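You operate a simulated robot arm through the tools that you are given. There is no shell and no other tool. Be economical: measure what you need, move in short steps, check, and stop when the job is done.

You are at the controls of a simulated robot arm. One attempt, no reset.

TASK
Take the bearing block marked "E" from the top of the far grey bench and put it on the top of the tester. Fetch the blue relay that says "TYPE 21" from the top of the far grey bench and set it on top of the steel caster. Put one of the gauge blocks from the top of cell one on the top of the grey bench. Switch the cell one feeder switch on. Take the cleaner can on the top of the drawer bench and put it away on the lower corner shelf. Take the orange handled pad and put it on the top of the grey bench. Fetch the beige foam block and set it on top of the blue foam slab. Do these in any order. Set down upright: gauge block, cleaner can, orange handled pad.

Only the result counts: the job must be done as asked and must still hold three seconds after the hand-in. Knocking over, shifting, dropping, spilling or breaking anything else fails it.

THE ROBOT
A 6-joint arm with a two-finger gripper on a trunk, on a base that drives. Base frame: it is fixed to the floor where the robot stands at the start and does not move with it; the origin is under the middle of the robot, x ahead of it, y to its left, z up; the surface under the hand at the start is at about z = 740. Lengths are in mm, angles in rad, forces in N, time in s.
With the tool pointing down near the work surface it reaches from about 460 to 820 mm from the robot's upright axis, wherever it stands. Its first joint turns from -2.897 to 2.897 rad. Places, roughly: bearing block [500, 250, 750]; beige foam block (6x8x4 cm) [-6500, 12200, 800]; blue foam slab (24x9x6 cm) [-3500, 13200, 1600]; blue relay [500, 250, 750]; cell one feeder switch [-2800, 8900, 800]; cleaner can [-6250, 8750, 1000]; gauge block [-4000, 8500, 750]; lower corner shelf (48x19 cm) [940, 13540, 960]; orange handled pad (4x3x6 cm) [-6500, 8000, 900]; steel caster (10x5x10 cm) [600, -200, 800]; top of the grey bench [-6400, 10400, 800]; top of the tester [500, 1000, 800]. Payload 1.66 kg.
Tool frame: the origin (TCP) lies between the finger pads and is the grasp point; the fingertips stand 16 mm ahead of it; z points along the fingers, y is the line along which they close. Largest opening 111 mm; the body of the gripper starts 104 mm behind the TCP.
Orientation is that of the tool frame in the base frame, as [roll, pitch, yaw] about the fixed x, y, z axes, in that order (R = Rz(yaw) Ry(pitch) Rx(roll)). With the fingers straight down and closing along the base's y, the tool's x points along the base's -x, its y along +y and its z along -z.

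THE INTERFACE
- The arm moves only by the tool drive_tool. Its argument "deltas" is one flat list of numbers, 7 for each row, row after row: the shift along the base's x, y, z in m, then the turn, a rotation vector about the base's x, y, z in rad, then the finger opening in m, from 0 to 0.111. In form: [dx, dy, dz, ax, ay, az, gripper, dx, dy, dz, ax, ay, az, gripper, ...]. A call has 1 to 12 rows; each row is the pose to reach, as a shift and turn from the pose commanded when the call began. Each row takes 0.2 s and may step no farther than 50 mm and 0.15 rad from the row before; otherwise, or with a gripper value out of range, the whole call is refused. Where a pose cannot be reached the arm comes as near as it can. A force on the tool above 40 N (or 10 N above the force at the start of the call, whichever is more), or a blocked arm, ends the call early, and 0.2 s more pass. The fingers move at their own pace and stop on an object; they squeeze with about 32 N. The grip force told is the motor's: it shows also when the fingers shut on nothing. Time passes only in rows, and 0.2 s behind the last, so rows that repeat a pose let the fingers close. The reply holds the time, the measured pose of the TCP, the force on the tool along the base axes, the opening and the grip force, in the units named above and with some noise, with the torque about the TCP (base axes, N m) and any sound that the robot's microphone picked up.
- Cameras (640 x 400 px; columns grow to the right, rows downward): "scene" is now at [41, 173.3, 1511.4]; the picture's right is [-0.23, -0.97, 0.00], its down [-0.77, 0.18, -0.61] and it looks along [0.60, -0.14, -0.79] (base axes); focal length 266 px, centre (320, 200). "wrist" rides on the gripper at [70, 14, -143] in the tool frame; the picture's right is [-0.19, 0.98, 0.00], its down [-0.87, -0.17, -0.47] and it looks along [-0.46, -0.09, 0.88] (tool axes); focal length 230 px, centre (320, 200).
- grab_frame(camera): a new picture of that camera. It takes no simulated time.
- raise_lower(by): slides the trunk up (or, below 0, down) by that many mm; the arm and the scene camera ride with it, the base frame stays. It gives what a move gives, with no picture.
- base_move(legs): drives the robot by 1 to 6 legs, each [ahead, left, turn to the left] in mm, mm and rad, along the robot's own axes; the way and the turn of a leg run together, so that a leg with both is an arc; at most 1500 mm and 3.142 rad a leg. The arm and the cameras ride along, it lands a little off, and it stops where it bumps. It gives what a move gives.
- head_to(pan, tilt): turns the head with the scene camera to pan (to the left, within 2.094 rad either way) and tilt (down, from -0.506 to 1.204), counted from straight ahead of the robot. It gives what a move gives.
- probe_pixels(camera, pixels): for up to 12 pixels [column, row] of the newest picture of that camera ("zoom" is the newest enlarged one), the place [x, y, z] in the base frame of the surface seen there, good to about 3 mm, but the place of the scene camera against the robot may be out by one fixed shift of up to 25 mm in any direction. It takes no simulated time.
- close_up(camera, box): a new picture of the part [left, top, right, bottom] of that camera's present view, enlarged. It takes no simulated time.
- job_done(): hands the job in; it is judged then, once.

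Work in short steps. Measure before you move; look again where a grasp or a placing could have gone wrong, and mend it. You have 131 turns and 136 pictures in all, those below and enlarged ones among them. Open the gripper and draw the arm clear of the work before you hand the job in, unless the task says otherwise; then end with one line.

The tools are called after ">>>" as name(argument=value, ...) on one line, values as JSON. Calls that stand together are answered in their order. drive_tool: Moves the arm, as the interface text tells. Its arguments: {"type":"object","properties":{"deltas":{"type":"array","items":{"type":"number"}}},"required":["deltas"]} The other tools are called the same way: raise_lower (by) slides the trunk up or down; base_move (legs) drives the base; head_to (pan, tilt) turns the head that bears the scene camera; grab_frame (camera) takes a picture; probe_pixels (camera, pixels) gives the place of the surface under pixels of a picture; close_up (camera, box) takes an enlarged picture of a part of a camera's view; job_done () hands the job in.

At the start:

```text
time: 0.0
ee_pos: [505.1, 107.1, 991.6]
tcp_rot: [-3.141, 0.002, -3.141]
force: [0.1, -0.2, 0.5]
torque: [-0.02, -0.01, 0.02]
grip_width: 110.8
finger_force: 0.1
trunk travel left (down, up): [-100.0, 490.0]
robot x, y, heading: [0.9, 0.4, 0.001]
head pan, tilt: [-0.232, 0.911]
```

scene: 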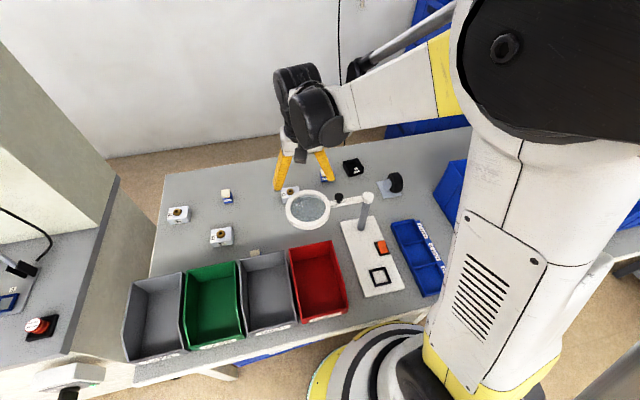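
wrist: 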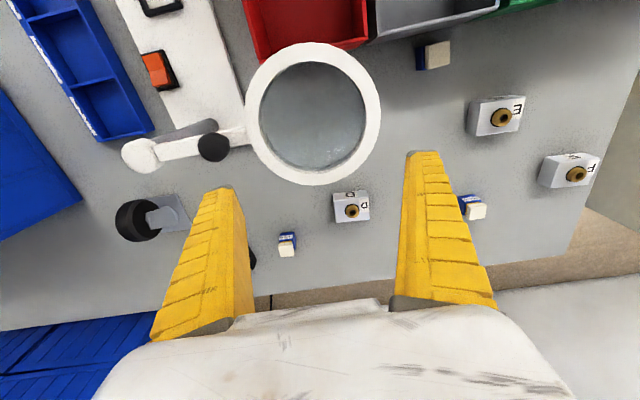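

The wrist picture shows three bearing blocks (about (495,117), (570,172), (352,207)) and three relays (432,55), (287,243), (473,207). I enlarge to read the marks and probe them.

>>> close_up(camera="wrist", box=[400, 20, 620, 230])

>>> close_up(camera="wrist", box=[100, 160, 400, 290])

>>> close_up(camera="scene", box=[150, 140, 470, 340])

>>> probe_pixels(camera="wrist", pixels=[[502, 117], [577, 174], [352, 210], [432, 55], [287, 243], [473, 207], [490, 102], [473, 117], [350, 198], [145, 220], [175, 213], [300, 220]])

```text
1.90 times, centred on (510, 125) of wrist
```

zoom: 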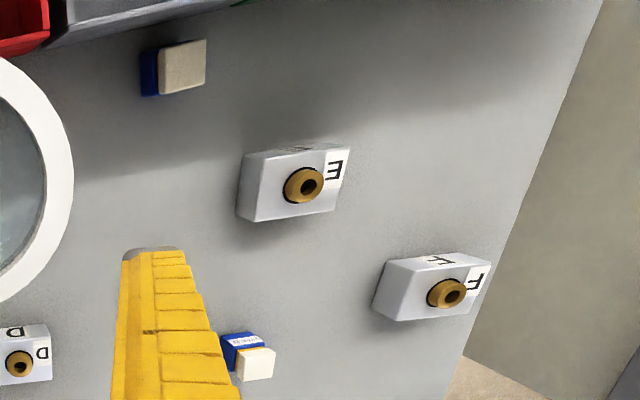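

```text
2.13 times, centred on (250, 225) of wrist
```

zoom: 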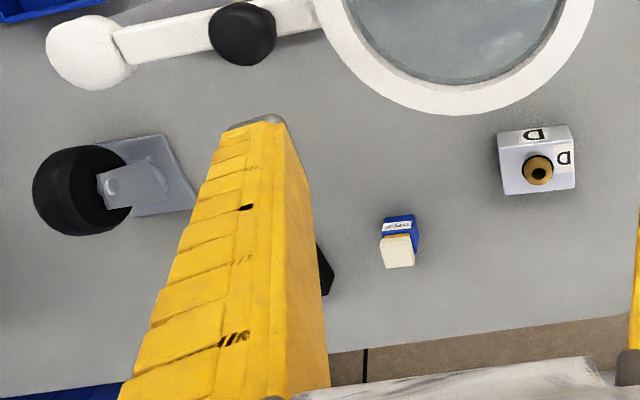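

```text
2.00 times, centred on (310, 240) of scene
```

zoom: 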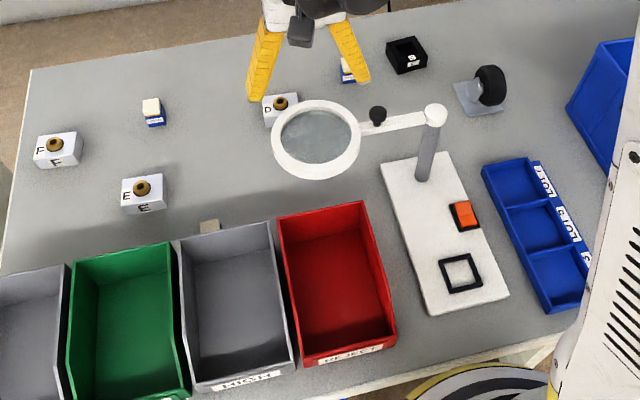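

```text
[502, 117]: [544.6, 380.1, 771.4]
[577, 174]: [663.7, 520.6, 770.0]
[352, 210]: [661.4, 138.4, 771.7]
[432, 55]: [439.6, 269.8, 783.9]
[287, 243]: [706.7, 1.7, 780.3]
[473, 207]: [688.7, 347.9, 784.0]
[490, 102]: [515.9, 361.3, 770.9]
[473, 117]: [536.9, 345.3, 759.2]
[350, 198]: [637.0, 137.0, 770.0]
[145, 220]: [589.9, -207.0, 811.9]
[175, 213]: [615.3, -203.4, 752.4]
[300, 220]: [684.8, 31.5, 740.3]
```

E is the middle block near (545,380). I zoom in on the relay labels and the caster.

>>> close_up(camera="scene", box=[205, 180, 250, 208])

>>> close_up(camera="wrist", box=[265, 220, 310, 265])

>>> close_up(camera="wrist", box=[450, 185, 495, 225])

>>> close_up(camera="scene", box=[360, 155, 430, 205])

>>> close_up(camera="wrist", box=[405, 30, 455, 80])

```text
14.22 times, centred on (228, 194) of scene
```

zoom: 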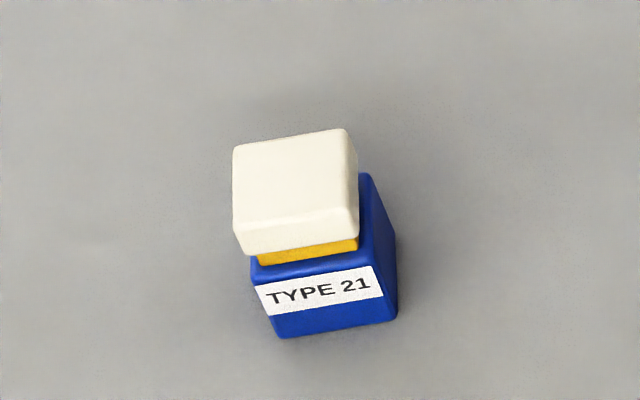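

```text
8.89 times, centred on (288, 242) of wrist
```

zoom: 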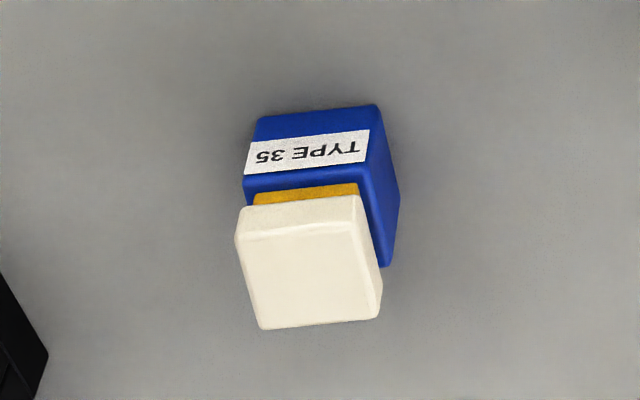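

```text
10.00 times, centred on (472, 205) of wrist
```

zoom: 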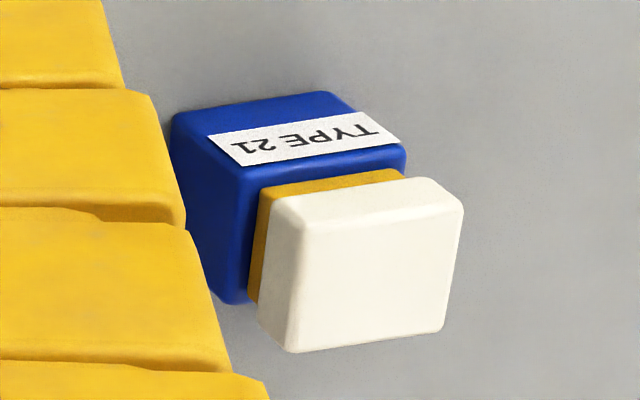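

```text
8.00 times, centred on (395, 180) of scene
```

zoom: 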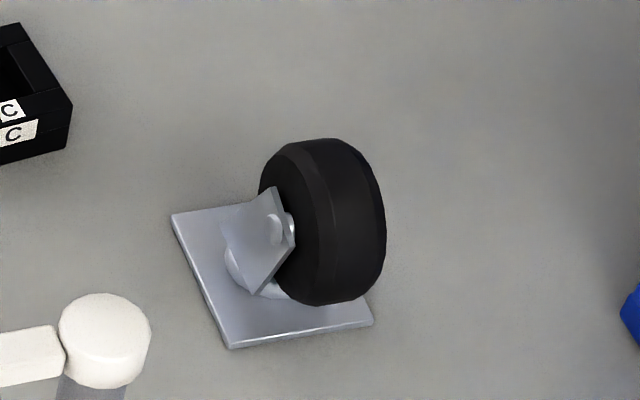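

```text
8.00 times, centred on (430, 55) of wrist
```

zoom: 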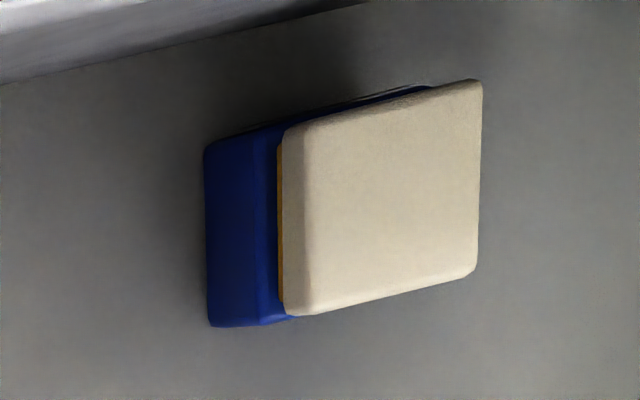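

TYPE 21 is the relay near (689,348); wheel of the caster is on top near (600,-207). I move above the relay for a direct wrist look.

>>> drive_tool(deltas=[0.02, 0.045, 0, 0, 0, 0, 0.11, 0.04, 0.085, 0, 0, 0, 0, 0.11, 0.06, 0.125, 0, 0, 0, 0, 0.11, 0.08, 0.165, 0, 0, 0, 0, 0.11, 0.1, 0.205, 0, 0, 0, 0, 0.11, 0.12, 0.235, -0.03, 0, 0, 0, 0.11])

>>> grab_frame(camera="wrist")

```text
time: 1.4
ee_pos: [624.8, 343.7, 961.2]
tcp_rot: [3.141, 0.0, 3.141]
force: [0.2, 0.5, 0.6]
torque: [-0.02, 0.01, -0.01]
grip_width: 110.2
finger_force: 0.1
trunk travel left (down, up): [-100.0, 490.0]
robot x, y, heading: [-2.1, -1.0, -0.004]
head pan, tilt: [-0.232, 0.911]
```

```text
125 pictures are left
```

wrist: 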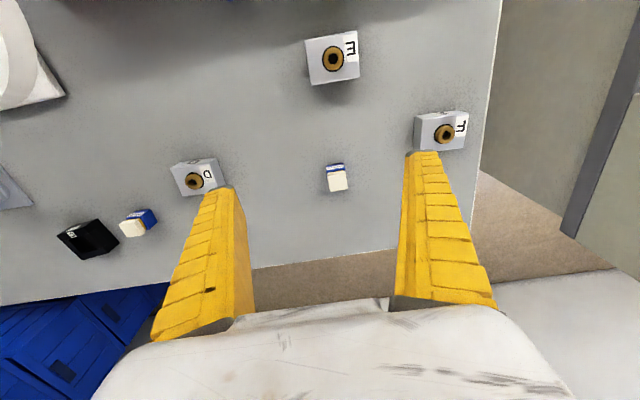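

The relay is at (337,177), between fingers. I zoom to get its corners.

>>> close_up(camera="wrist", box=[305, 155, 369, 195])

>>> close_up(camera="wrist", box=[284, 20, 380, 80])

>>> probe_pixels(camera="wrist", pixels=[[331, 173], [344, 171], [333, 189], [345, 187], [338, 180], [309, 40], [344, 35], [355, 70], [345, 42], [315, 70], [315, 45], [340, 52]])

```text
10.00 times, centred on (337, 175) of wrist
```

zoom: 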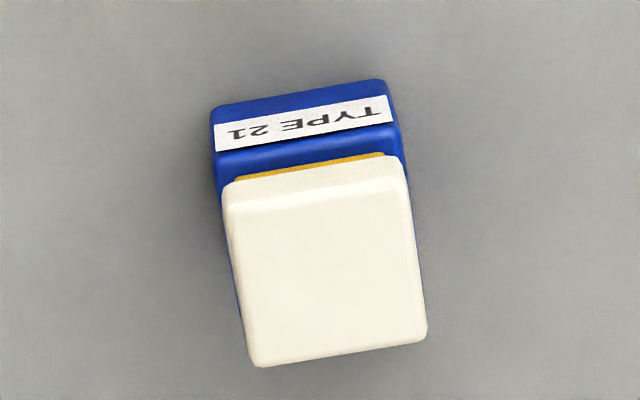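

```text
6.67 times, centred on (332, 50) of wrist
```

zoom: 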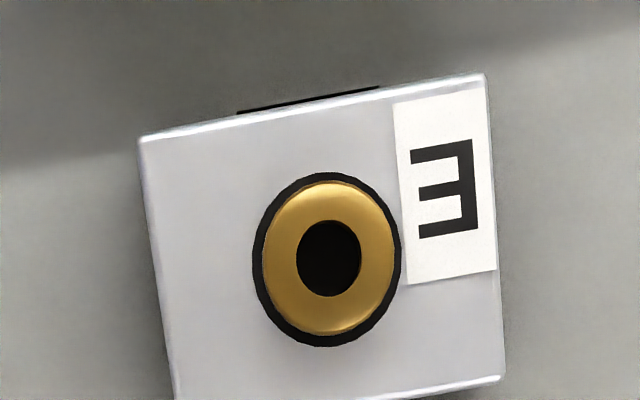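

```text
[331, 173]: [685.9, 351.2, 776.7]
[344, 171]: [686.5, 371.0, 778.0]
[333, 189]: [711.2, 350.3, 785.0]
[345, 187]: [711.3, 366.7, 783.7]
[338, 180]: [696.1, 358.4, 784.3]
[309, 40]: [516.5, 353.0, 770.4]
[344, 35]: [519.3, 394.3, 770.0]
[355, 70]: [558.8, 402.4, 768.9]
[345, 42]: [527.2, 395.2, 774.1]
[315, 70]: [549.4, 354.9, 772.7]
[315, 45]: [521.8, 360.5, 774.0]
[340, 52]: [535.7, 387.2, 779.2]
```

Relay centre is about (699,358), top 784, aligned with the base axes. I lower onto it with the gripper partly open, ending at TCP z≈764, then close.

>>> drive_tool(deltas=[0.04, 0.008, -0.02, 0, 0, 0, 0.07, 0.074, 0.014, -0.05, 0, 0, 0, 0.06, 0.074, 0.014, -0.095, 0, 0, 0, 0.06, 0.074, 0.014, -0.14, 0, 0, 0, 0.06, 0.074, 0.014, -0.17, 0, 0, 0, 0.06, 0.074, 0.014, -0.197, 0, 0, 0, 0.06, 0.074, 0.014, -0.197, 0, 0, 0, 0.06])

>>> grab_frame(camera="wrist")

```text
time: 3.0
ee_pos: [697.8, 355.2, 762.9]
tcp_rot: [3.142, 0.0, 3.14]
force: [0.8, -0.8, -0.6]
torque: [-0.01, -0.01, 0.03]
grip_width: 61.8
finger_force: 0.7
trunk travel left (down, up): [-100.0, 490.0]
robot x, y, heading: [1.8, 0.1, -0.0]
head pan, tilt: [-0.232, 0.911]
```

```text
122 pictures are left
```

wrist: 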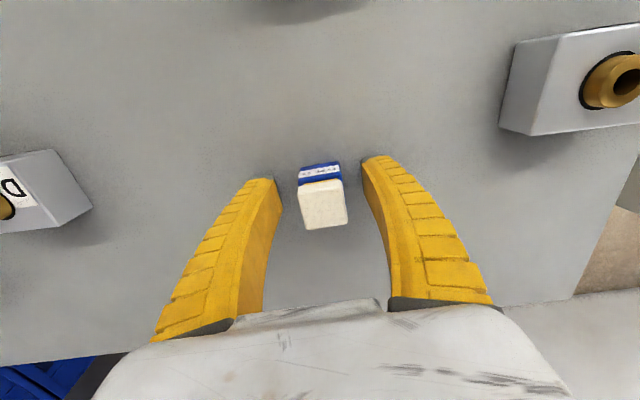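

The relay sits between the fingers ((320,195) is the TCP). Close and lift.

>>> drive_tool(deltas=[0, 0, 0, 0, 0, 0, 0.02, 0, 0, 0, 0, 0, 0, 0.005, 0, 0, 0, 0, 0, 0, 0.005, 0, 0, 0, 0, 0, 0, 0.005, 0, 0, 0.04, 0, 0, 0, 0.005, 0, 0, 0.09, 0, 0, 0, 0.005, 0, 0, 0.14, 0, 0, 0, 0.005])

>>> grab_frame(camera="wrist")

```text
time: 4.6
ee_pos: [700.3, 356.2, 904.8]
tcp_rot: [3.141, 0.0, 3.142]
force: [0.8, 0.5, -0.5]
torque: [-0.05, 0.04, 0.0]
grip_width: 23.3
finger_force: 32.1
trunk travel left (down, up): [-100.0, 490.0]
robot x, y, heading: [-0.3, 1.9, 0.001]
head pan, tilt: [-0.232, 0.911]
```

```text
121 pictures are left
```

wrist: 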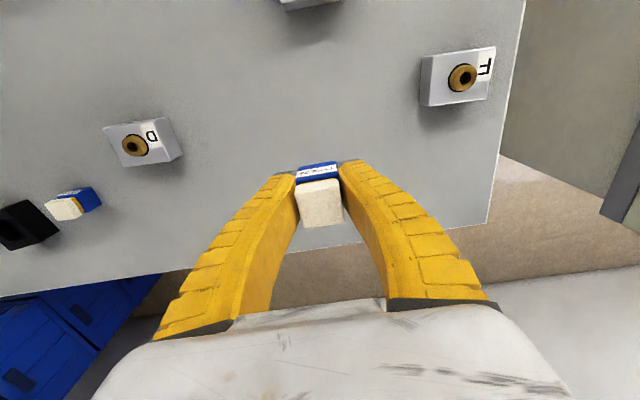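

Relay is held (23 mm). Before crossing, I probe the magnifier and caster heights in the scene picture.

>>> grab_frame(camera="scene")

>>> probe_pixels(camera="scene", pixels=[[367, 197], [290, 205], [308, 192], [338, 198], [395, 174], [400, 180], [389, 180], [404, 177]])

```text
120 pictures are left
```

scene: 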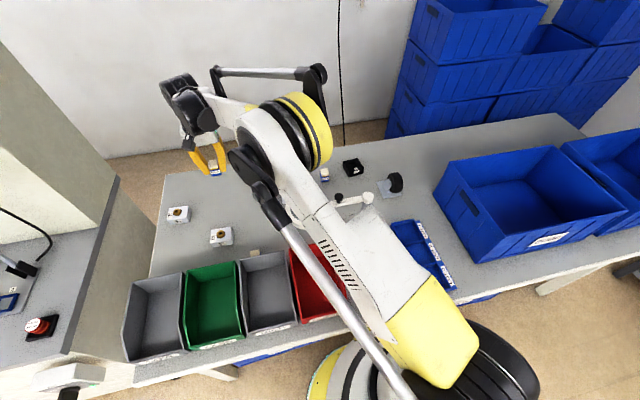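

```text
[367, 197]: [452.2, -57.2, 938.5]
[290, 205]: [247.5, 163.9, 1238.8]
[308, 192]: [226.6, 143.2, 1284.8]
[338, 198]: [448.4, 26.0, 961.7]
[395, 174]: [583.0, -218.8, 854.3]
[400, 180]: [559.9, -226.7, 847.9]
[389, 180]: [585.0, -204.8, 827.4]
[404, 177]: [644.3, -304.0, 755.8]
```

The magnifier stands up to z≈960 around (450,0), so I travel at x≈690 and z≈1010, then check above the caster.

>>> drive_tool(deltas=[0, 0, 0.05, 0, 0, 0, 0.005, 0, -0.04, 0.08, 0, 0, 0, 0.005, -0.01, -0.08, 0.1, 0, 0, 0, 0.005, -0.01, -0.13, 0.1, 0, 0, 0, 0.005, -0.01, -0.18, 0.1, 0, 0, 0, 0.005, -0.01, -0.23, 0.1, 0, 0, 0, 0.005, -0.01, -0.28, 0.1, 0, 0, 0, 0.005, -0.01, -0.33, 0.1, 0, 0, 0, 0.005, -0.01, -0.38, 0.1, 0, 0, 0, 0.005, -0.01, -0.43, 0.1, 0, 0, 0, 0.005, -0.01, -0.48, 0.1, 0, 0, 0, 0.005, -0.01, -0.53, 0.1, 0, 0, 0, 0.005])

>>> drive_tool(deltas=[-0.04, -0.02, 0, 0, 0, 0, 0.005, -0.08, -0.04, 0, 0, 0, 0, 0.005, -0.12, -0.05, 0, 0, 0, 0, 0.005, -0.15, -0.05, 0, 0, 0, 0, 0.005, -0.15, -0.05, 0, 0, 0, 0, 0.005])

>>> grab_frame(camera="wrist")

>>> grab_frame(camera="scene")

```text
time: 7.2
ee_pos: [686.9, -178.9, 1004.5]
tcp_rot: [3.141, 0.0, -3.141]
force: [0.1, -0.2, -0.6]
torque: [0.0, -0.03, 0.0]
grip_width: 23.3
finger_force: 32.3
trunk travel left (down, up): [-100.0, 490.0]
robot x, y, heading: [-0.6, 4.2, 0.001]
head pan, tilt: [-0.232, 0.911]
```

```text
time: 8.4
ee_pos: [536.9, -223.5, 1003.6]
tcp_rot: [3.141, 0.001, 3.141]
force: [-0.5, 0.7, -1.2]
torque: [-0.01, -0.03, -0.04]
grip_width: 23.3
finger_force: 31.8
trunk travel left (down, up): [-100.0, 490.0]
robot x, y, heading: [-3.1, -1.2, -0.002]
head pan, tilt: [-0.232, 0.911]
```

```text
119 pictures are left
```

wrist: 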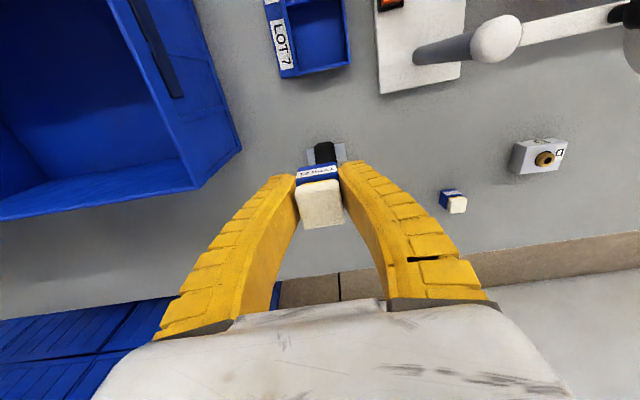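

```text
118 pictures are left
```

scene: 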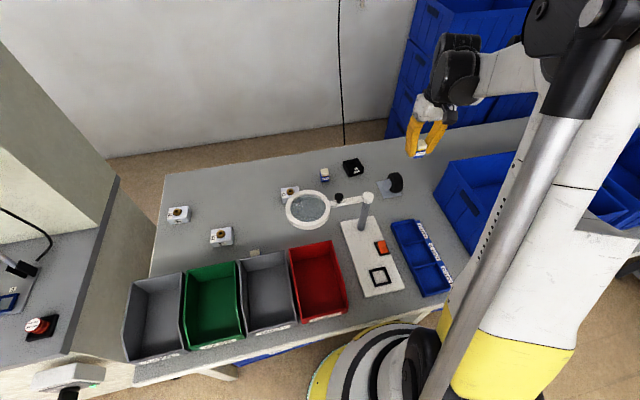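

The relay hides the caster in the wrist view; moving 60 mm ahead will bring it above the relay in the image.

>>> drive_tool(deltas=[0.035, 0, 0, 0, 0, 0, 0.005, 0.065, 0, 0, 0, 0, 0, 0.005, 0.065, 0, 0, 0, 0, 0, 0.005])

>>> close_up(camera="wrist", box=[240, 40, 400, 140])

```text
time: 9.2
ee_pos: [601.8, -223.9, 1006.9]
tcp_rot: [-3.141, 0.0, -3.141]
force: [-0.5, 0.1, -0.3]
torque: [0.02, 0.01, 0.03]
grip_width: 23.2
finger_force: 31.7
trunk travel left (down, up): [-100.0, 490.0]
robot x, y, heading: [-2.3, -2.4, -0.001]
head pan, tilt: [-0.232, 0.911]
```

```text
4.00 times, centred on (320, 90) of wrist
```

zoom: 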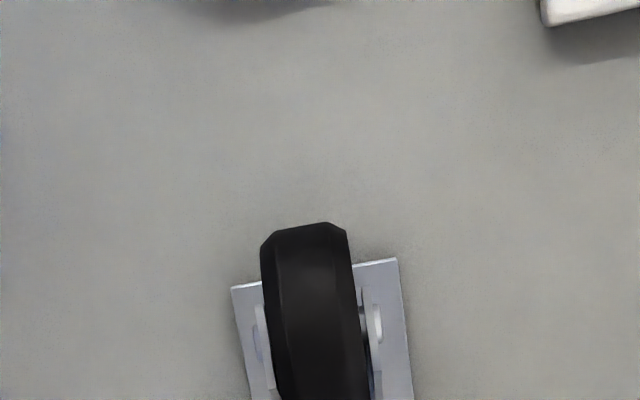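

>>> grab_frame(camera="wrist")

>>> probe_pixels(camera="zoom", pixels=[[305, 235], [310, 255], [312, 275], [314, 295], [317, 320], [320, 345], [322, 370], [325, 393], [290, 320], [345, 320], [275, 280], [345, 280]])

```text
116 pictures are left
```

wrist: 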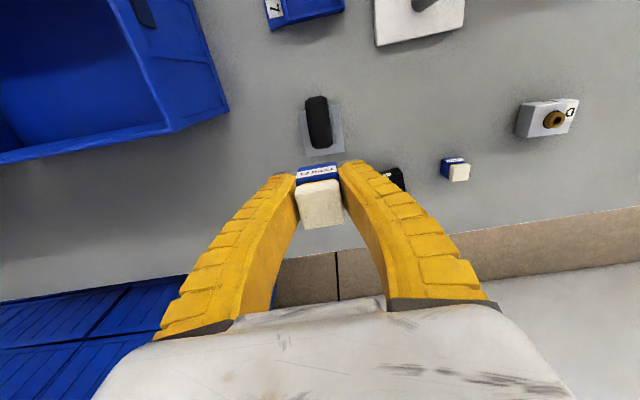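

```text
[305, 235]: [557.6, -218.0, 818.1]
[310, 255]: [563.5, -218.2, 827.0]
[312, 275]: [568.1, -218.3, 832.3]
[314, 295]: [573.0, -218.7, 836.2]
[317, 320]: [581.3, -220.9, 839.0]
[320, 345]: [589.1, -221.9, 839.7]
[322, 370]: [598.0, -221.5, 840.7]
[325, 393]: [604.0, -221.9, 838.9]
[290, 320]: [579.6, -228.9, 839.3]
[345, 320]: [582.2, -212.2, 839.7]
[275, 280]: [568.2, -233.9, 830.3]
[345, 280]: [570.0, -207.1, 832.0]
```

Wheel top is ~840. I probe the far side to locate the apex.

>>> probe_pixels(camera="wrist", pixels=[[319, 120], [320, 126], [320, 132], [320, 136], [320, 140], [321, 143], [321, 145], [321, 147], [312, 130], [328, 130]])

```text
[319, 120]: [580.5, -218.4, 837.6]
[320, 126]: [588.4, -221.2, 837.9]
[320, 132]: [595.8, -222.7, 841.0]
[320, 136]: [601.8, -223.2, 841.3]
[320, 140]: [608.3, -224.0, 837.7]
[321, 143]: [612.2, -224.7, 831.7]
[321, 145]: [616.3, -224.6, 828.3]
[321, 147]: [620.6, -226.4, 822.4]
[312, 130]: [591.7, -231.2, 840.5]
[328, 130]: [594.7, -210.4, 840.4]
```

Apex ≈ (591,-221,841). I check the relay's place in the hand by probing its cream top in the same picture.

>>> probe_pixels(camera="wrist", pixels=[[300, 191], [338, 185], [305, 224], [341, 219], [321, 205], [318, 170], [320, 180]])

```text
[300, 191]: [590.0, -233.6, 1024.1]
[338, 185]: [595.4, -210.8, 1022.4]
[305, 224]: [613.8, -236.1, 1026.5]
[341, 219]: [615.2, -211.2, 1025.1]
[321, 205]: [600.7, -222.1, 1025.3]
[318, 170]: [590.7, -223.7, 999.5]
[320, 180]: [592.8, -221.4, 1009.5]
```

Relay centre ≈ (602.5,-222.5), bottom ≈ 981; I shift −11 mm in x and lower about 137 mm, then check.

>>> drive_tool(deltas=[-0.0115, 0.001, -0.04, 0, 0, 0, 0.005, -0.0115, 0.001, -0.08, 0, 0, 0, 0.005, -0.0115, 0.001, -0.11, 0, 0, 0, 0.005, -0.0115, 0.001, -0.125, 0, 0, 0, 0.005, -0.0115, 0.001, -0.134, 0, 0, 0, 0.005, -0.0115, 0.001, -0.134, 0, 0, 0, 0.005])

>>> close_up(camera="wrist", box=[240, 120, 400, 220])

>>> close_up(camera="scene", box=[340, 130, 450, 205])

```text
time: 10.6
ee_pos: [590.5, -223.1, 870.2]
tcp_rot: [-3.141, -0.001, -3.141]
force: [-1.0, -0.2, 0.1]
torque: [0.0, -0.01, 0.03]
grip_width: 23.0
finger_force: 31.9
trunk travel left (down, up): [-100.0, 490.0]
robot x, y, heading: [-0.5, 0.1, -0.003]
head pan, tilt: [-0.232, 0.911]
```

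```text
4.00 times, centred on (320, 170) of wrist
```

zoom: 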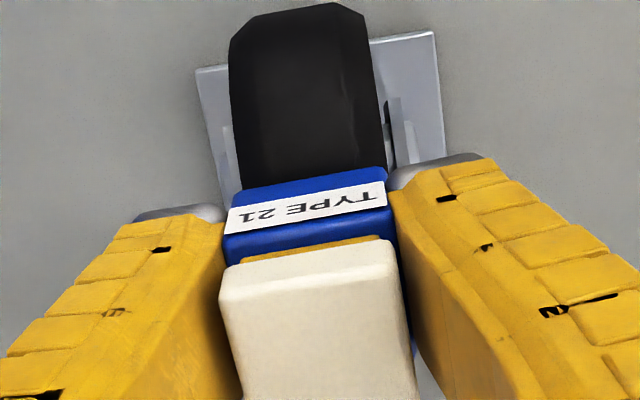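

```text
5.33 times, centred on (395, 168) of scene
```

zoom: 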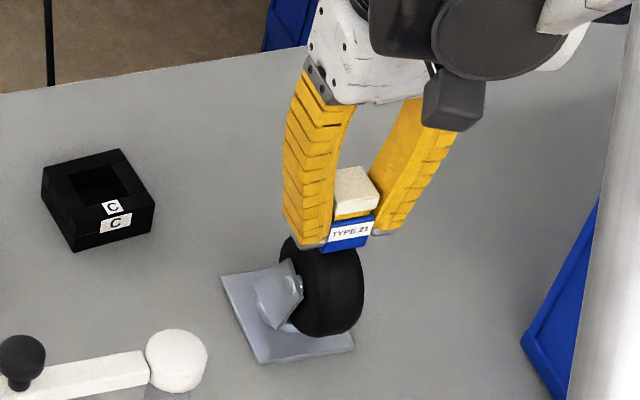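

Well centred over the wheel. Lowering in 1.5 mm steps to feel contact.

>>> drive_tool(deltas=[0, 0, -0.0015, 0, 0, 0, 0.005, 0, 0, -0.003, 0, 0, 0, 0.005, 0, 0, -0.0045, 0, 0, 0, 0.005, 0, 0, -0.0045, 0, 0, 0, 0.005])

```text
time: 11.6
ee_pos: [591.0, -223.8, 867.4]
tcp_rot: [3.141, 0.001, 3.141]
force: [-0.1, -1.0, -0.3]
torque: [-0.01, 0.01, 0.01]
grip_width: 23.4
finger_force: 31.5
trunk travel left (down, up): [-100.0, 490.0]
robot x, y, heading: [-0.2, 1.1, 0.001]
head pan, tilt: [-0.232, 0.911]
```

>>> drive_tool(deltas=[0, 0, -0.0015, 0, 0, 0, 0.005, 0, 0, -0.0025, 0, 0, 0, 0.005, 0, 0, -0.0025, 0, 0, 0, 0.005])

>>> close_up(camera="scene", box=[375, 150, 425, 190])

```text
time: 12.4
ee_pos: [592.3, -223.4, 866.7]
tcp_rot: [3.141, 0.001, -3.141]
force: [-0.3, -0.9, 1.7]
torque: [-0.08, -0.03, 0.0]
grip_width: 23.4
finger_force: 31.6
trunk travel left (down, up): [-100.0, 490.0]
robot x, y, heading: [1.0, 0.7, -0.004]
head pan, tilt: [-0.232, 0.911]
```

```text
10.00 times, centred on (400, 170) of scene
```

zoom: 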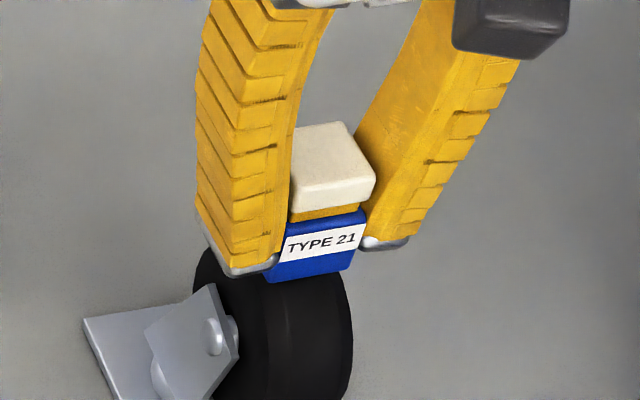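

Force is starting to rise (1.7 N). One more 1.5 mm.

>>> drive_tool(deltas=[0, 0, -0.0015, 0, 0, 0, 0.005, 0, 0, -0.0015, 0, 0, 0, 0.005])

```text
time: 13.0
ee_pos: [591.9, -222.7, 864.1]
tcp_rot: [3.141, 0.001, 3.141]
force: [0.4, -0.3, 9.4]
torque: [-0.04, -0.02, -0.01]
grip_width: 25.1
finger_force: 31.7
trunk travel left (down, up): [-100.0, 490.0]
robot x, y, heading: [0.6, 0.4, -0.003]
head pan, tilt: [-0.232, 0.911]
```

Contact (9.4 N). Release gently and rise.

>>> drive_tool(deltas=[0, 0, 0.0005, 0, 0, 0, 0.024, 0, 0, 0.0005, 0, 0, 0, 0.028, 0, 0, 0.0005, 0, 0, 0, 0.036, 0, 0, 0.0005, 0, 0, 0, 0.05, 0, 0, 0.0005, 0, 0, 0, 0.05, 0, 0, 0.03, 0, 0, 0, 0.05, 0, 0, 0.075, 0, 0, 0, 0.05, 0, 0, 0.12, 0, 0, 0, 0.05, 0.03, 0, 0.14, 0, 0, 0, 0.05])

>>> close_up(camera="scene", box=[360, 150, 440, 200])

```text
time: 15.0
ee_pos: [624.3, -221.6, 1003.7]
tcp_rot: [3.142, 0.0, 3.141]
force: [-0.7, -0.3, -0.1]
torque: [0.01, -0.01, 0.0]
grip_width: 52.3
finger_force: 1.6
trunk travel left (down, up): [-100.0, 490.0]
robot x, y, heading: [0.2, -4.4, 0.002]
head pan, tilt: [-0.232, 0.911]
```

```text
8.00 times, centred on (400, 175) of scene
```

zoom: 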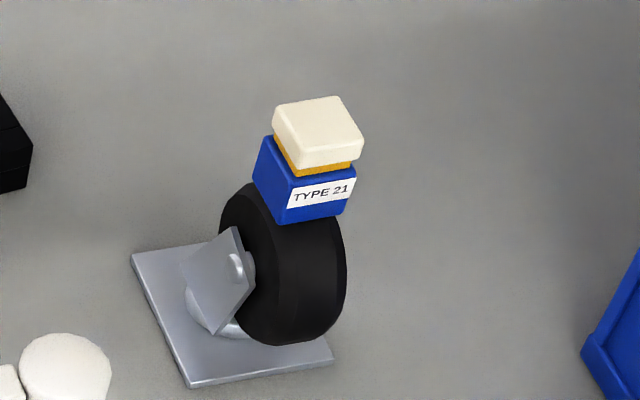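

Relay stands on the wheel. Now travel back the same way towards block E.

>>> drive_tool(deltas=[0.03, 0.03, 0, 0, 0, 0, 0.08, 0.06, 0.06, 0, 0, 0, 0, 0.1, 0.065, 0.11, 0, 0, 0, 0, 0.1, 0.065, 0.16, 0, 0, 0, 0, 0.1, 0.065, 0.21, 0, 0, 0, 0, 0.1, 0.065, 0.26, 0, 0, 0, 0, 0.1, 0.065, 0.31, 0, 0, 0, 0, 0.1, 0.065, 0.36, 0, 0, 0, 0, 0.1, 0.065, 0.41, 0, 0, 0, 0, 0.1, 0.065, 0.46, 0, 0, 0, 0, 0.1, 0.055, 0.51, 0, 0, 0, 0, 0.1, 0.04, 0.55, 0, 0, 0, 0, 0.1])

>>> drive_tool(deltas=[-0.04, 0.02, 0, 0, 0, 0, 0.1, -0.08, 0.04, -0.02, 0, 0, 0, 0.1, -0.12, 0.045, -0.04, 0, 0, 0, 0.1, -0.15, 0.045, -0.08, 0, 0, 0, 0.1, -0.15, 0.045, -0.1, 0, 0, 0, 0.1])

>>> grab_frame(camera="wrist")

```text
refused: row 3 steps farther than a row can; nothing moved
```

```text
time: 16.2
ee_pos: [471.4, -179.0, 904.8]
tcp_rot: [-3.141, 0.0, 3.141]
force: [0.1, -0.6, 0.6]
torque: [0.02, -0.02, -0.01]
grip_width: 100.4
finger_force: 0.6
trunk travel left (down, up): [-100.0, 490.0]
robot x, y, heading: [-0.3, 3.7, 0.002]
head pan, tilt: [-0.232, 0.911]
```

```text
111 pictures are left
```

wrist: 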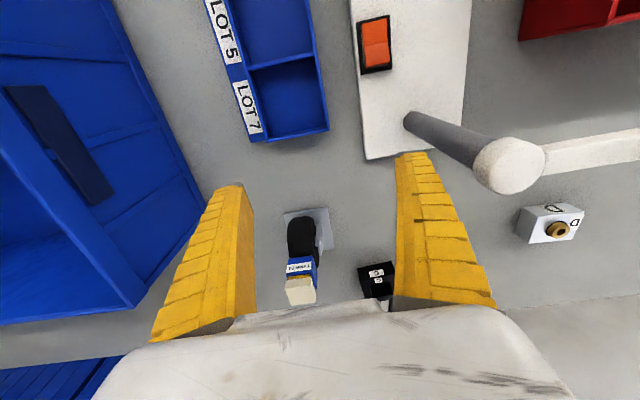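

The first call was refused and the second ran on its own; nothing was touched and the relay still stands (300,285). I rise first, back to the x≈690 lane.

>>> drive_tool(deltas=[0, 0, 0.045, 0, 0, 0, 0.1, 0, 0, 0.09, 0, 0, 0, 0.1, 0.03, -0.02, 0.11, 0, 0, 0, 0.1, 0.07, -0.04, 0.12, 0, 0, 0, 0.1, 0.11, -0.045, 0.12, 0, 0, 0, 0.1, 0.155, -0.045, 0.12, 0, 0, 0, 0.1, 0.2, -0.03, 0.12, 0, 0, 0, 0.1, 0.21, 0.015, 0.12, 0, 0, 0, 0.1, 0.21, 0.06, 0.12, 0, 0, 0, 0.1])

```text
time: 18.2
ee_pos: [683.5, -115.2, 1022.8]
tcp_rot: [3.142, -0.001, -3.141]
force: [-0.3, -0.1, 0.1]
torque: [-0.01, 0.01, -0.03]
grip_width: 100.8
finger_force: 0.8
trunk travel left (down, up): [-100.0, 490.0]
robot x, y, heading: [-0.6, -3.8, 0.003]
head pan, tilt: [-0.232, 0.911]
```

Now along y to the E block side.

>>> drive_tool(deltas=[0, 0.048, 0, 0, 0, 0, 0.1, 0, 0.096, 0, 0, 0, 0, 0.1, 0, 0.144, 0, 0, 0, 0, 0.1, 0, 0.192, 0, 0, 0, 0, 0.1, 0, 0.24, 0, 0, 0, 0, 0.1, 0, 0.288, 0, 0, 0, 0, 0.1, 0, 0.336, 0, 0, 0, 0, 0.1, 0, 0.384, 0, 0, 0, 0, 0.1, -0.02, 0.425, 0, 0, 0, 0, 0.1, -0.05, 0.46, 0, 0, 0, 0, 0.1, -0.085, 0.485, 0, 0, 0, 0, 0.1, -0.13, 0.49, -0.01, 0, 0, 0, 0.1])

```text
time: 20.8
ee_pos: [553.6, 374.7, 1014.1]
tcp_rot: [3.141, 0.0, -3.14]
force: [-1.1, -0.2, -0.1]
torque: [0.01, 0.01, 0.01]
grip_width: 100.7
finger_force: 0.2
trunk travel left (down, up): [-100.0, 490.0]
robot x, y, heading: [-2.9, -1.0, -0.001]
head pan, tilt: [-0.232, 0.911]
```

Descend partway near E and look.

>>> drive_tool(deltas=[-0.025, 0, -0.04, 0, 0, 0, 0.1, -0.035, 0, -0.08, 0, 0, 0, 0.1, -0.035, 0, -0.12, 0, 0, 0, 0.1, -0.035, 0, -0.12, 0, 0, 0, 0.1])

>>> grab_frame(camera="wrist")

```text
time: 21.8
ee_pos: [515.6, 372.6, 888.7]
tcp_rot: [3.14, 0.0, -3.141]
force: [-0.1, 0.5, -1.0]
torque: [0.01, 0.03, 0.02]
grip_width: 100.7
finger_force: 0.5
trunk travel left (down, up): [-100.0, 490.0]
robot x, y, heading: [-1.6, -2.5, -0.002]
head pan, tilt: [-0.232, 0.911]
```

```text
110 pictures are left
```

wrist: 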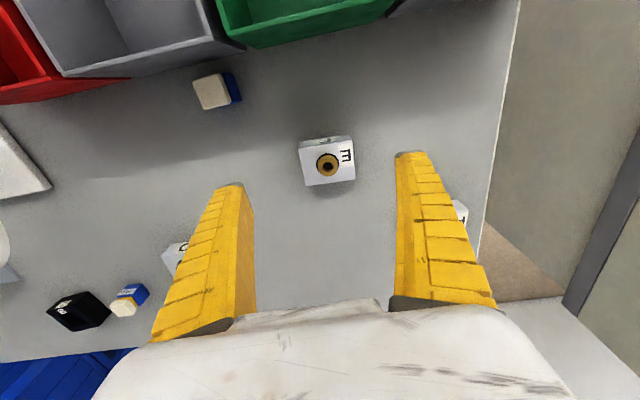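

>>> probe_pixels(camera="wrist", pixels=[[302, 146], [350, 139], [308, 183], [352, 177], [327, 163], [325, 150], [318, 142], [300, 165]])

>>> close_up(camera="wrist", box=[280, 120, 376, 195])

```text
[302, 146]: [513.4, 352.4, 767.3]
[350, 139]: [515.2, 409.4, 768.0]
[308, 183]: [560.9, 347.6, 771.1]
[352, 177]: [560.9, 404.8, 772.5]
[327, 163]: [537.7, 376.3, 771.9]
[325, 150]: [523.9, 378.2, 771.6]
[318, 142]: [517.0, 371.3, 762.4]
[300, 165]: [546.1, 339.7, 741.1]
```

```text
5.33 times, centred on (328, 158) of wrist
```

zoom: 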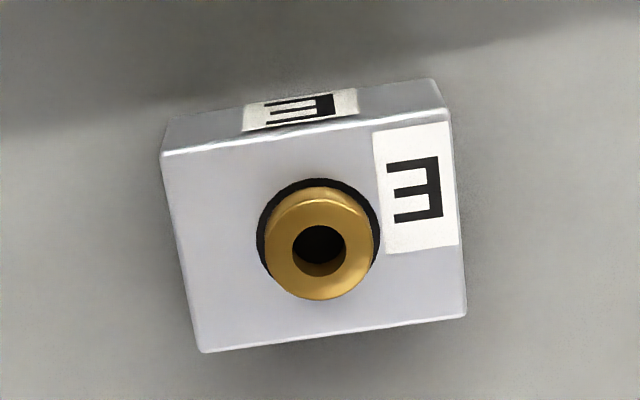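

E centre ≈ (538,378), 57×47 mm, top 772, yaw ≈ −0.05. I lower onto it and close.

>>> drive_tool(deltas=[0.0225, 0.004, -0.03, 0, 0, -0.05, 0.1, 0.0225, 0.004, -0.07, 0, 0, -0.05, 0.1, 0.0225, 0.004, -0.11, 0, 0, -0.05, 0.1, 0.0225, 0.004, -0.128, 0, 0, -0.05, 0.1, 0.0225, 0.004, -0.128, 0, 0, -0.05, 0.07, 0.0225, 0.004, -0.128, 0, 0, -0.05, 0.04, 0.0225, 0.004, -0.128, 0, 0, -0.05, 0.04, 0.0225, 0.004, -0.128, 0, 0, -0.05, 0.04])

>>> grab_frame(camera="wrist")

```text
time: 23.6
ee_pos: [541.1, 378.2, 764.5]
tcp_rot: [3.141, 0.001, 3.089]
force: [-0.7, -0.7, -0.3]
torque: [-0.04, 0.01, -0.06]
grip_width: 62.3
finger_force: 31.8
trunk travel left (down, up): [-100.0, 490.0]
robot x, y, heading: [0.7, -2.1, 0.003]
head pan, tilt: [-0.232, 0.911]
```

```text
108 pictures are left
```

wrist: 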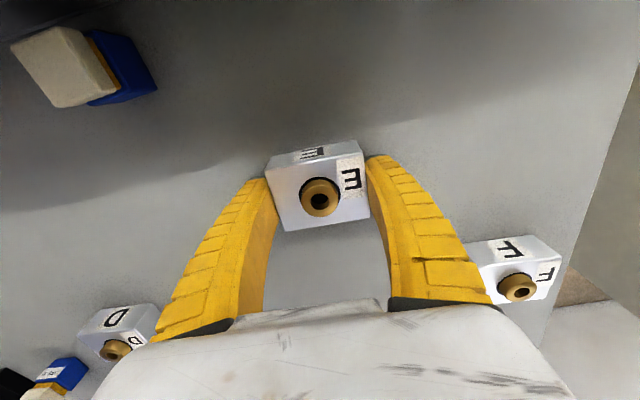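

Block E is held. Lift, then look left for the tester.

>>> drive_tool(deltas=[0, 0, 0.04, 0, 0, 0, 0.04, 0, 0, 0.09, 0, 0, 0, 0.04, 0, 0, 0.14, 0, 0, 0, 0.04, 0, 0, 0.19, 0, 0, 0, 0.04, 0, 0, 0.23, 0, 0, 0, 0.04])

>>> head_to(pan=1.2, tilt=0.75)

>>> grab_frame(camera="scene")

```text
time: 24.8
ee_pos: [541.0, 378.9, 994.6]
tcp_rot: [-3.141, 0.0, 3.093]
force: [0.1, 0.4, -2.6]
torque: [0.02, -0.02, -0.01]
grip_width: 62.0
finger_force: 32.3
trunk travel left (down, up): [-100.0, 490.0]
robot x, y, heading: [0.7, -0.0, -0.001]
head pan, tilt: [-0.232, 0.911]
```

```text
time: 26.4
ee_pos: [541.0, 378.7, 995.6]
tcp_rot: [-3.14, 0.002, 3.091]
force: [-0.2, 0.6, -2.6]
torque: [0.0, -0.03, -0.03]
grip_width: 62.2
finger_force: 32.1
trunk travel left (down, up): [-100.0, 490.0]
robot x, y, heading: [0.7, -0.5, -0.0]
head pan, tilt: [1.201, 0.75]
```

```text
107 pictures are left
```

scene: 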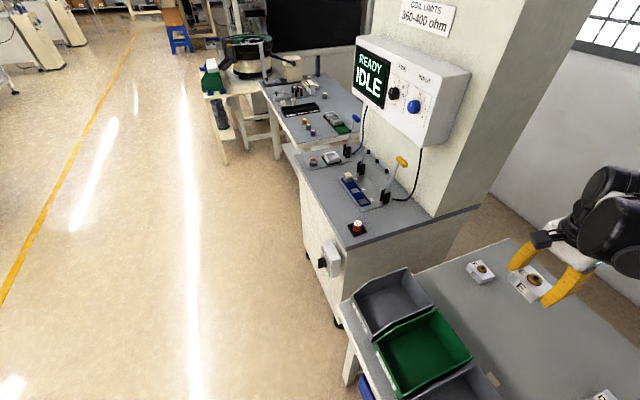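

I see the tester: counter with clamps below the "READY IDLE" box. Zoom and probe.

>>> close_up(camera="scene", box=[280, 90, 480, 250])

>>> probe_pixels(camera="scene", pixels=[[340, 205], [398, 220], [410, 180], [440, 215], [320, 150], [355, 228], [345, 240], [420, 205], [360, 155], [303, 160], [470, 209], [330, 260]])

```text
2.50 times, centred on (380, 170) of scene
```

zoom: 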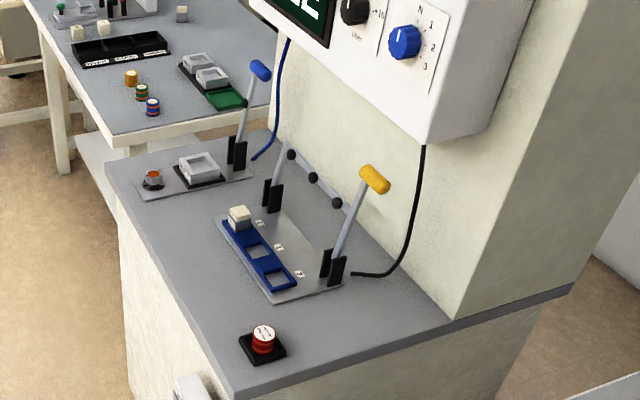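

```text
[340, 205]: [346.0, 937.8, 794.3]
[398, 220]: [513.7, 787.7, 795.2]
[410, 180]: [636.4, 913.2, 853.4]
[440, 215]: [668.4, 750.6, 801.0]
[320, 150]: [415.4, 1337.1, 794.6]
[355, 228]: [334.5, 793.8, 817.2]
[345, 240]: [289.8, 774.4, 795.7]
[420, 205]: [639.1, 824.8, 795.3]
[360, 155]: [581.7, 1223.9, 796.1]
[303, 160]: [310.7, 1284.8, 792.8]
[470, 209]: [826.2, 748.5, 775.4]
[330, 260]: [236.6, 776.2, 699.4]
```

Counter is z≈795; free area around (480,785) between e-stop (334,794) and yellow clamp. It's out of reach, so I drive 260 mm to the left.

>>> base_move(legs=[[0, 260, 0]])

>>> grab_frame(camera="scene")

```text
time: 28.2
ee_pos: [538.8, 638.3, 994.7]
tcp_rot: [3.141, 0.002, 3.095]
force: [-0.4, -0.5, -2.8]
torque: [-0.02, -0.01, 0.01]
grip_width: 62.1
finger_force: 31.9
trunk travel left (down, up): [-100.0, 490.0]
robot x, y, heading: [-0.6, 254.4, 0.008]
head pan, tilt: [1.201, 0.75]
```

```text
105 pictures are left
```

scene: 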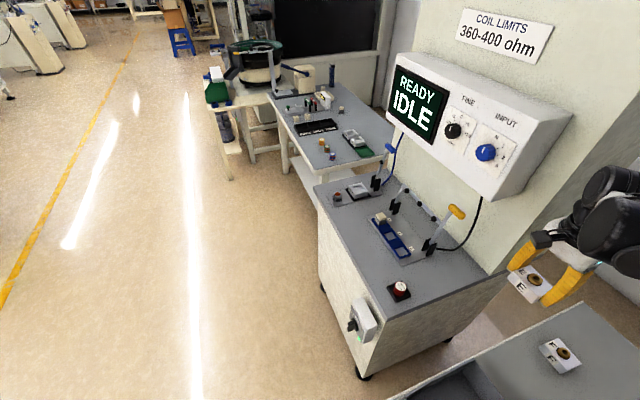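

Probing the free counter area and the box corners before moving over.

>>> probe_pixels(camera="scene", pixels=[[440, 270], [430, 285], [455, 258], [399, 290], [500, 195], [395, 120], [430, 250], [458, 212], [420, 308], [480, 265], [415, 265], [443, 250]])

```text
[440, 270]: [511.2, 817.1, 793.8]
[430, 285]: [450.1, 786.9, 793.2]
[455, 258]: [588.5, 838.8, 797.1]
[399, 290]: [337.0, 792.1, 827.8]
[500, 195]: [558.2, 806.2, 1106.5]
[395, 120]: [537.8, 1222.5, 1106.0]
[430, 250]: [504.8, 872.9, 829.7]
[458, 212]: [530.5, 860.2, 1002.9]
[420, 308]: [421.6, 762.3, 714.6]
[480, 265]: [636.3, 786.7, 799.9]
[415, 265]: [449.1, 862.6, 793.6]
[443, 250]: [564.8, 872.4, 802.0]
```

Block goes to about (447,810). Move x first, then y, then down partway and check with the wrist camera.

>>> drive_tool(deltas=[-0.045, 0, 0, 0, 0, 0, 0.04, -0.092, 0.01, 0, 0, 0, 0, 0.04, -0.092, 0.055, 0, 0, 0, 0, 0.04, -0.092, 0.1, 0, 0, 0, 0, 0.04, -0.092, 0.145, 0, 0, 0, 0, 0.04, -0.092, 0.172, -0.03, 0, 0, 0, 0.04, -0.092, 0.172, -0.07, 0, 0, 0, 0.04, -0.092, 0.172, -0.1, 0, 0, 0, 0.04])

>>> grab_frame(camera="wrist")

>>> grab_frame(camera="scene")

```text
time: 30.0
ee_pos: [441.7, 813.7, 896.9]
tcp_rot: [-3.141, 0.0, 3.096]
force: [-0.8, 0.8, -2.5]
torque: [-0.01, -0.01, 0.01]
grip_width: 62.2
finger_force: 32.0
trunk travel left (down, up): [-100.0, 490.0]
robot x, y, heading: [-0.8, 256.3, 0.004]
head pan, tilt: [1.201, 0.75]
```

```text
104 pictures are left
```

wrist: 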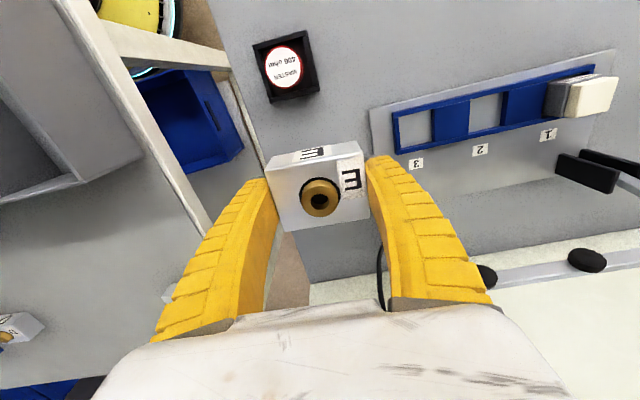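

```text
103 pictures are left
```

scene: 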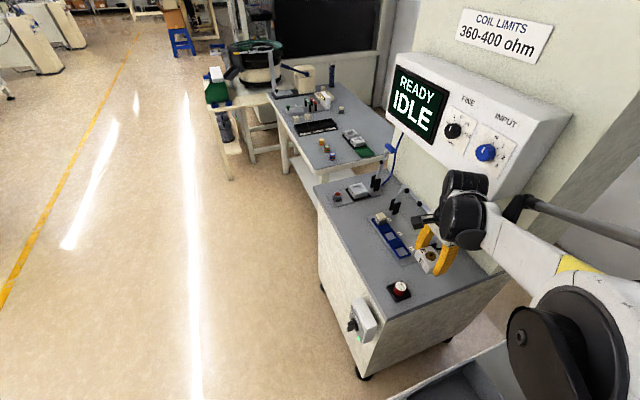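

Probing the surface round the block with the wrist camera for true clearances.

>>> probe_pixels(camera="wrist", pixels=[[310, 90], [320, 45], [375, 110], [395, 155], [240, 100], [262, 150], [300, 280], [340, 120], [268, 165], [362, 150], [385, 110]])

```text
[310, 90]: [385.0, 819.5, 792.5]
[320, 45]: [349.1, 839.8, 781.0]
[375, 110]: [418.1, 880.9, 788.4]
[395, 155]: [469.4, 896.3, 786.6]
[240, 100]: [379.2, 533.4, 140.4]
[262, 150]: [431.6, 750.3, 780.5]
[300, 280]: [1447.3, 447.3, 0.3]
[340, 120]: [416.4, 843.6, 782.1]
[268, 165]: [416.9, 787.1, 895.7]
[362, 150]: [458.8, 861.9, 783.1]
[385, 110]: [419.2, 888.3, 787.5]
```

Wrist gives counter z≈782, edges clear (plate y≥881, e-stop x≤385, counter edge y≈750). Lower to just above, then feel for contact.

>>> drive_tool(deltas=[0, 0, -0.04, 0, 0, 0, 0.04, 0, 0, -0.075, 0, 0, 0, 0.04, 0, 0, -0.083, 0, 0, 0, 0.04, 0, 0, -0.085, 0, 0, 0, 0.04, 0, 0, -0.087, 0, 0, 0, 0.04])

```text
time: 31.2
ee_pos: [445.2, 811.5, 807.6]
tcp_rot: [-3.142, 0.0, 3.097]
force: [-0.2, 0.1, -1.8]
torque: [0.04, 0.02, 0.0]
grip_width: 62.0
finger_force: 32.4
trunk travel left (down, up): [-100.0, 490.0]
robot x, y, heading: [-0.7, 258.0, 0.005]
head pan, tilt: [1.201, 0.75]
```

>>> drive_tool(deltas=[0, 0, -0.0015, 0, 0, 0, 0.04, 0, 0, -0.003, 0, 0, 0, 0.04, 0, 0, -0.003, 0, 0, 0, 0.04])

```text
time: 32.0
ee_pos: [446.2, 810.1, 805.1]
tcp_rot: [3.141, 0.0, 3.099]
force: [0.6, 1.3, -2.8]
torque: [0.03, 0.0, 0.01]
grip_width: 62.2
finger_force: 32.0
trunk travel left (down, up): [-100.0, 490.0]
robot x, y, heading: [-3.6, 252.5, 0.006]
head pan, tilt: [1.201, 0.75]
```

Still no contact (−2.8 N is the block's weight); continuing down.

>>> drive_tool(deltas=[0, 0, -0.0015, 0, 0, 0, 0.04, 0, 0, -0.003, 0, 0, 0, 0.04, 0, 0, -0.003, 0, 0, 0, 0.04])

>>> close_up(camera="wrist", box=[240, 100, 400, 250])

```text
time: 32.8
ee_pos: [446.0, 809.8, 804.2]
tcp_rot: [3.139, 0.003, 3.097]
force: [2.9, 9.3, 23.4]
torque: [0.18, 0.14, 0.02]
grip_width: 63.2
finger_force: 31.7
trunk travel left (down, up): [-100.0, 490.0]
robot x, y, heading: [2.7, 259.3, 0.002]
head pan, tilt: [1.201, 0.75]
```

```text
2.67 times, centred on (320, 175) of wrist
```

zoom: 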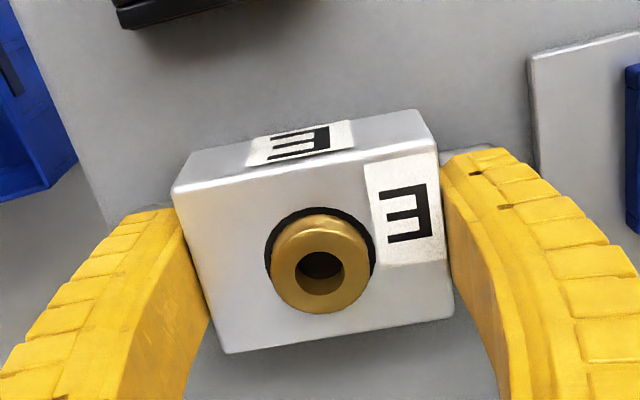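

Contact. Release and rise straight up.

>>> drive_tool(deltas=[0, 0, 0.002, 0, 0, 0, 0.06, 0, 0, 0.002, 0, 0, 0, 0.07, 0, 0, 0.002, 0, 0, 0, 0.08, 0, 0, 0.002, 0, 0, 0, 0.08, 0, 0, 0.04, 0, 0, 0, 0.08, 0, 0, 0.09, 0, 0, 0, 0.08, 0, 0, 0.14, 0, 0, 0, 0.08, 0, 0, 0.19, 0, 0, 0, 0.08])

>>> grab_frame(camera="wrist")

```text
time: 34.6
ee_pos: [447.3, 811.0, 993.6]
tcp_rot: [-3.141, -0.001, 3.099]
force: [-0.5, -0.1, -0.8]
torque: [-0.01, 0.01, 0.02]
grip_width: 81.6
finger_force: 0.6
trunk travel left (down, up): [-100.0, 490.0]
robot x, y, heading: [-5.0, 256.8, 0.003]
head pan, tilt: [1.201, 0.75]
```

```text
101 pictures are left
```

wrist: 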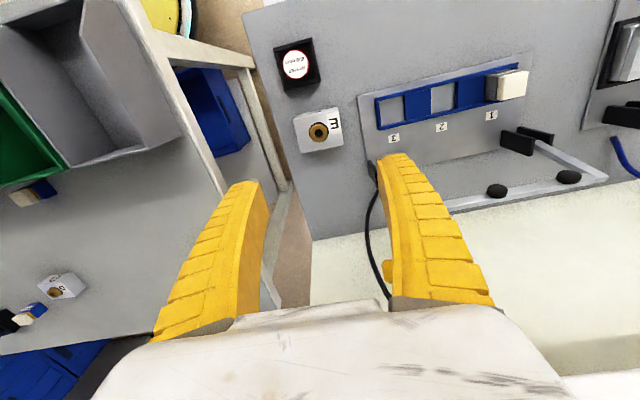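

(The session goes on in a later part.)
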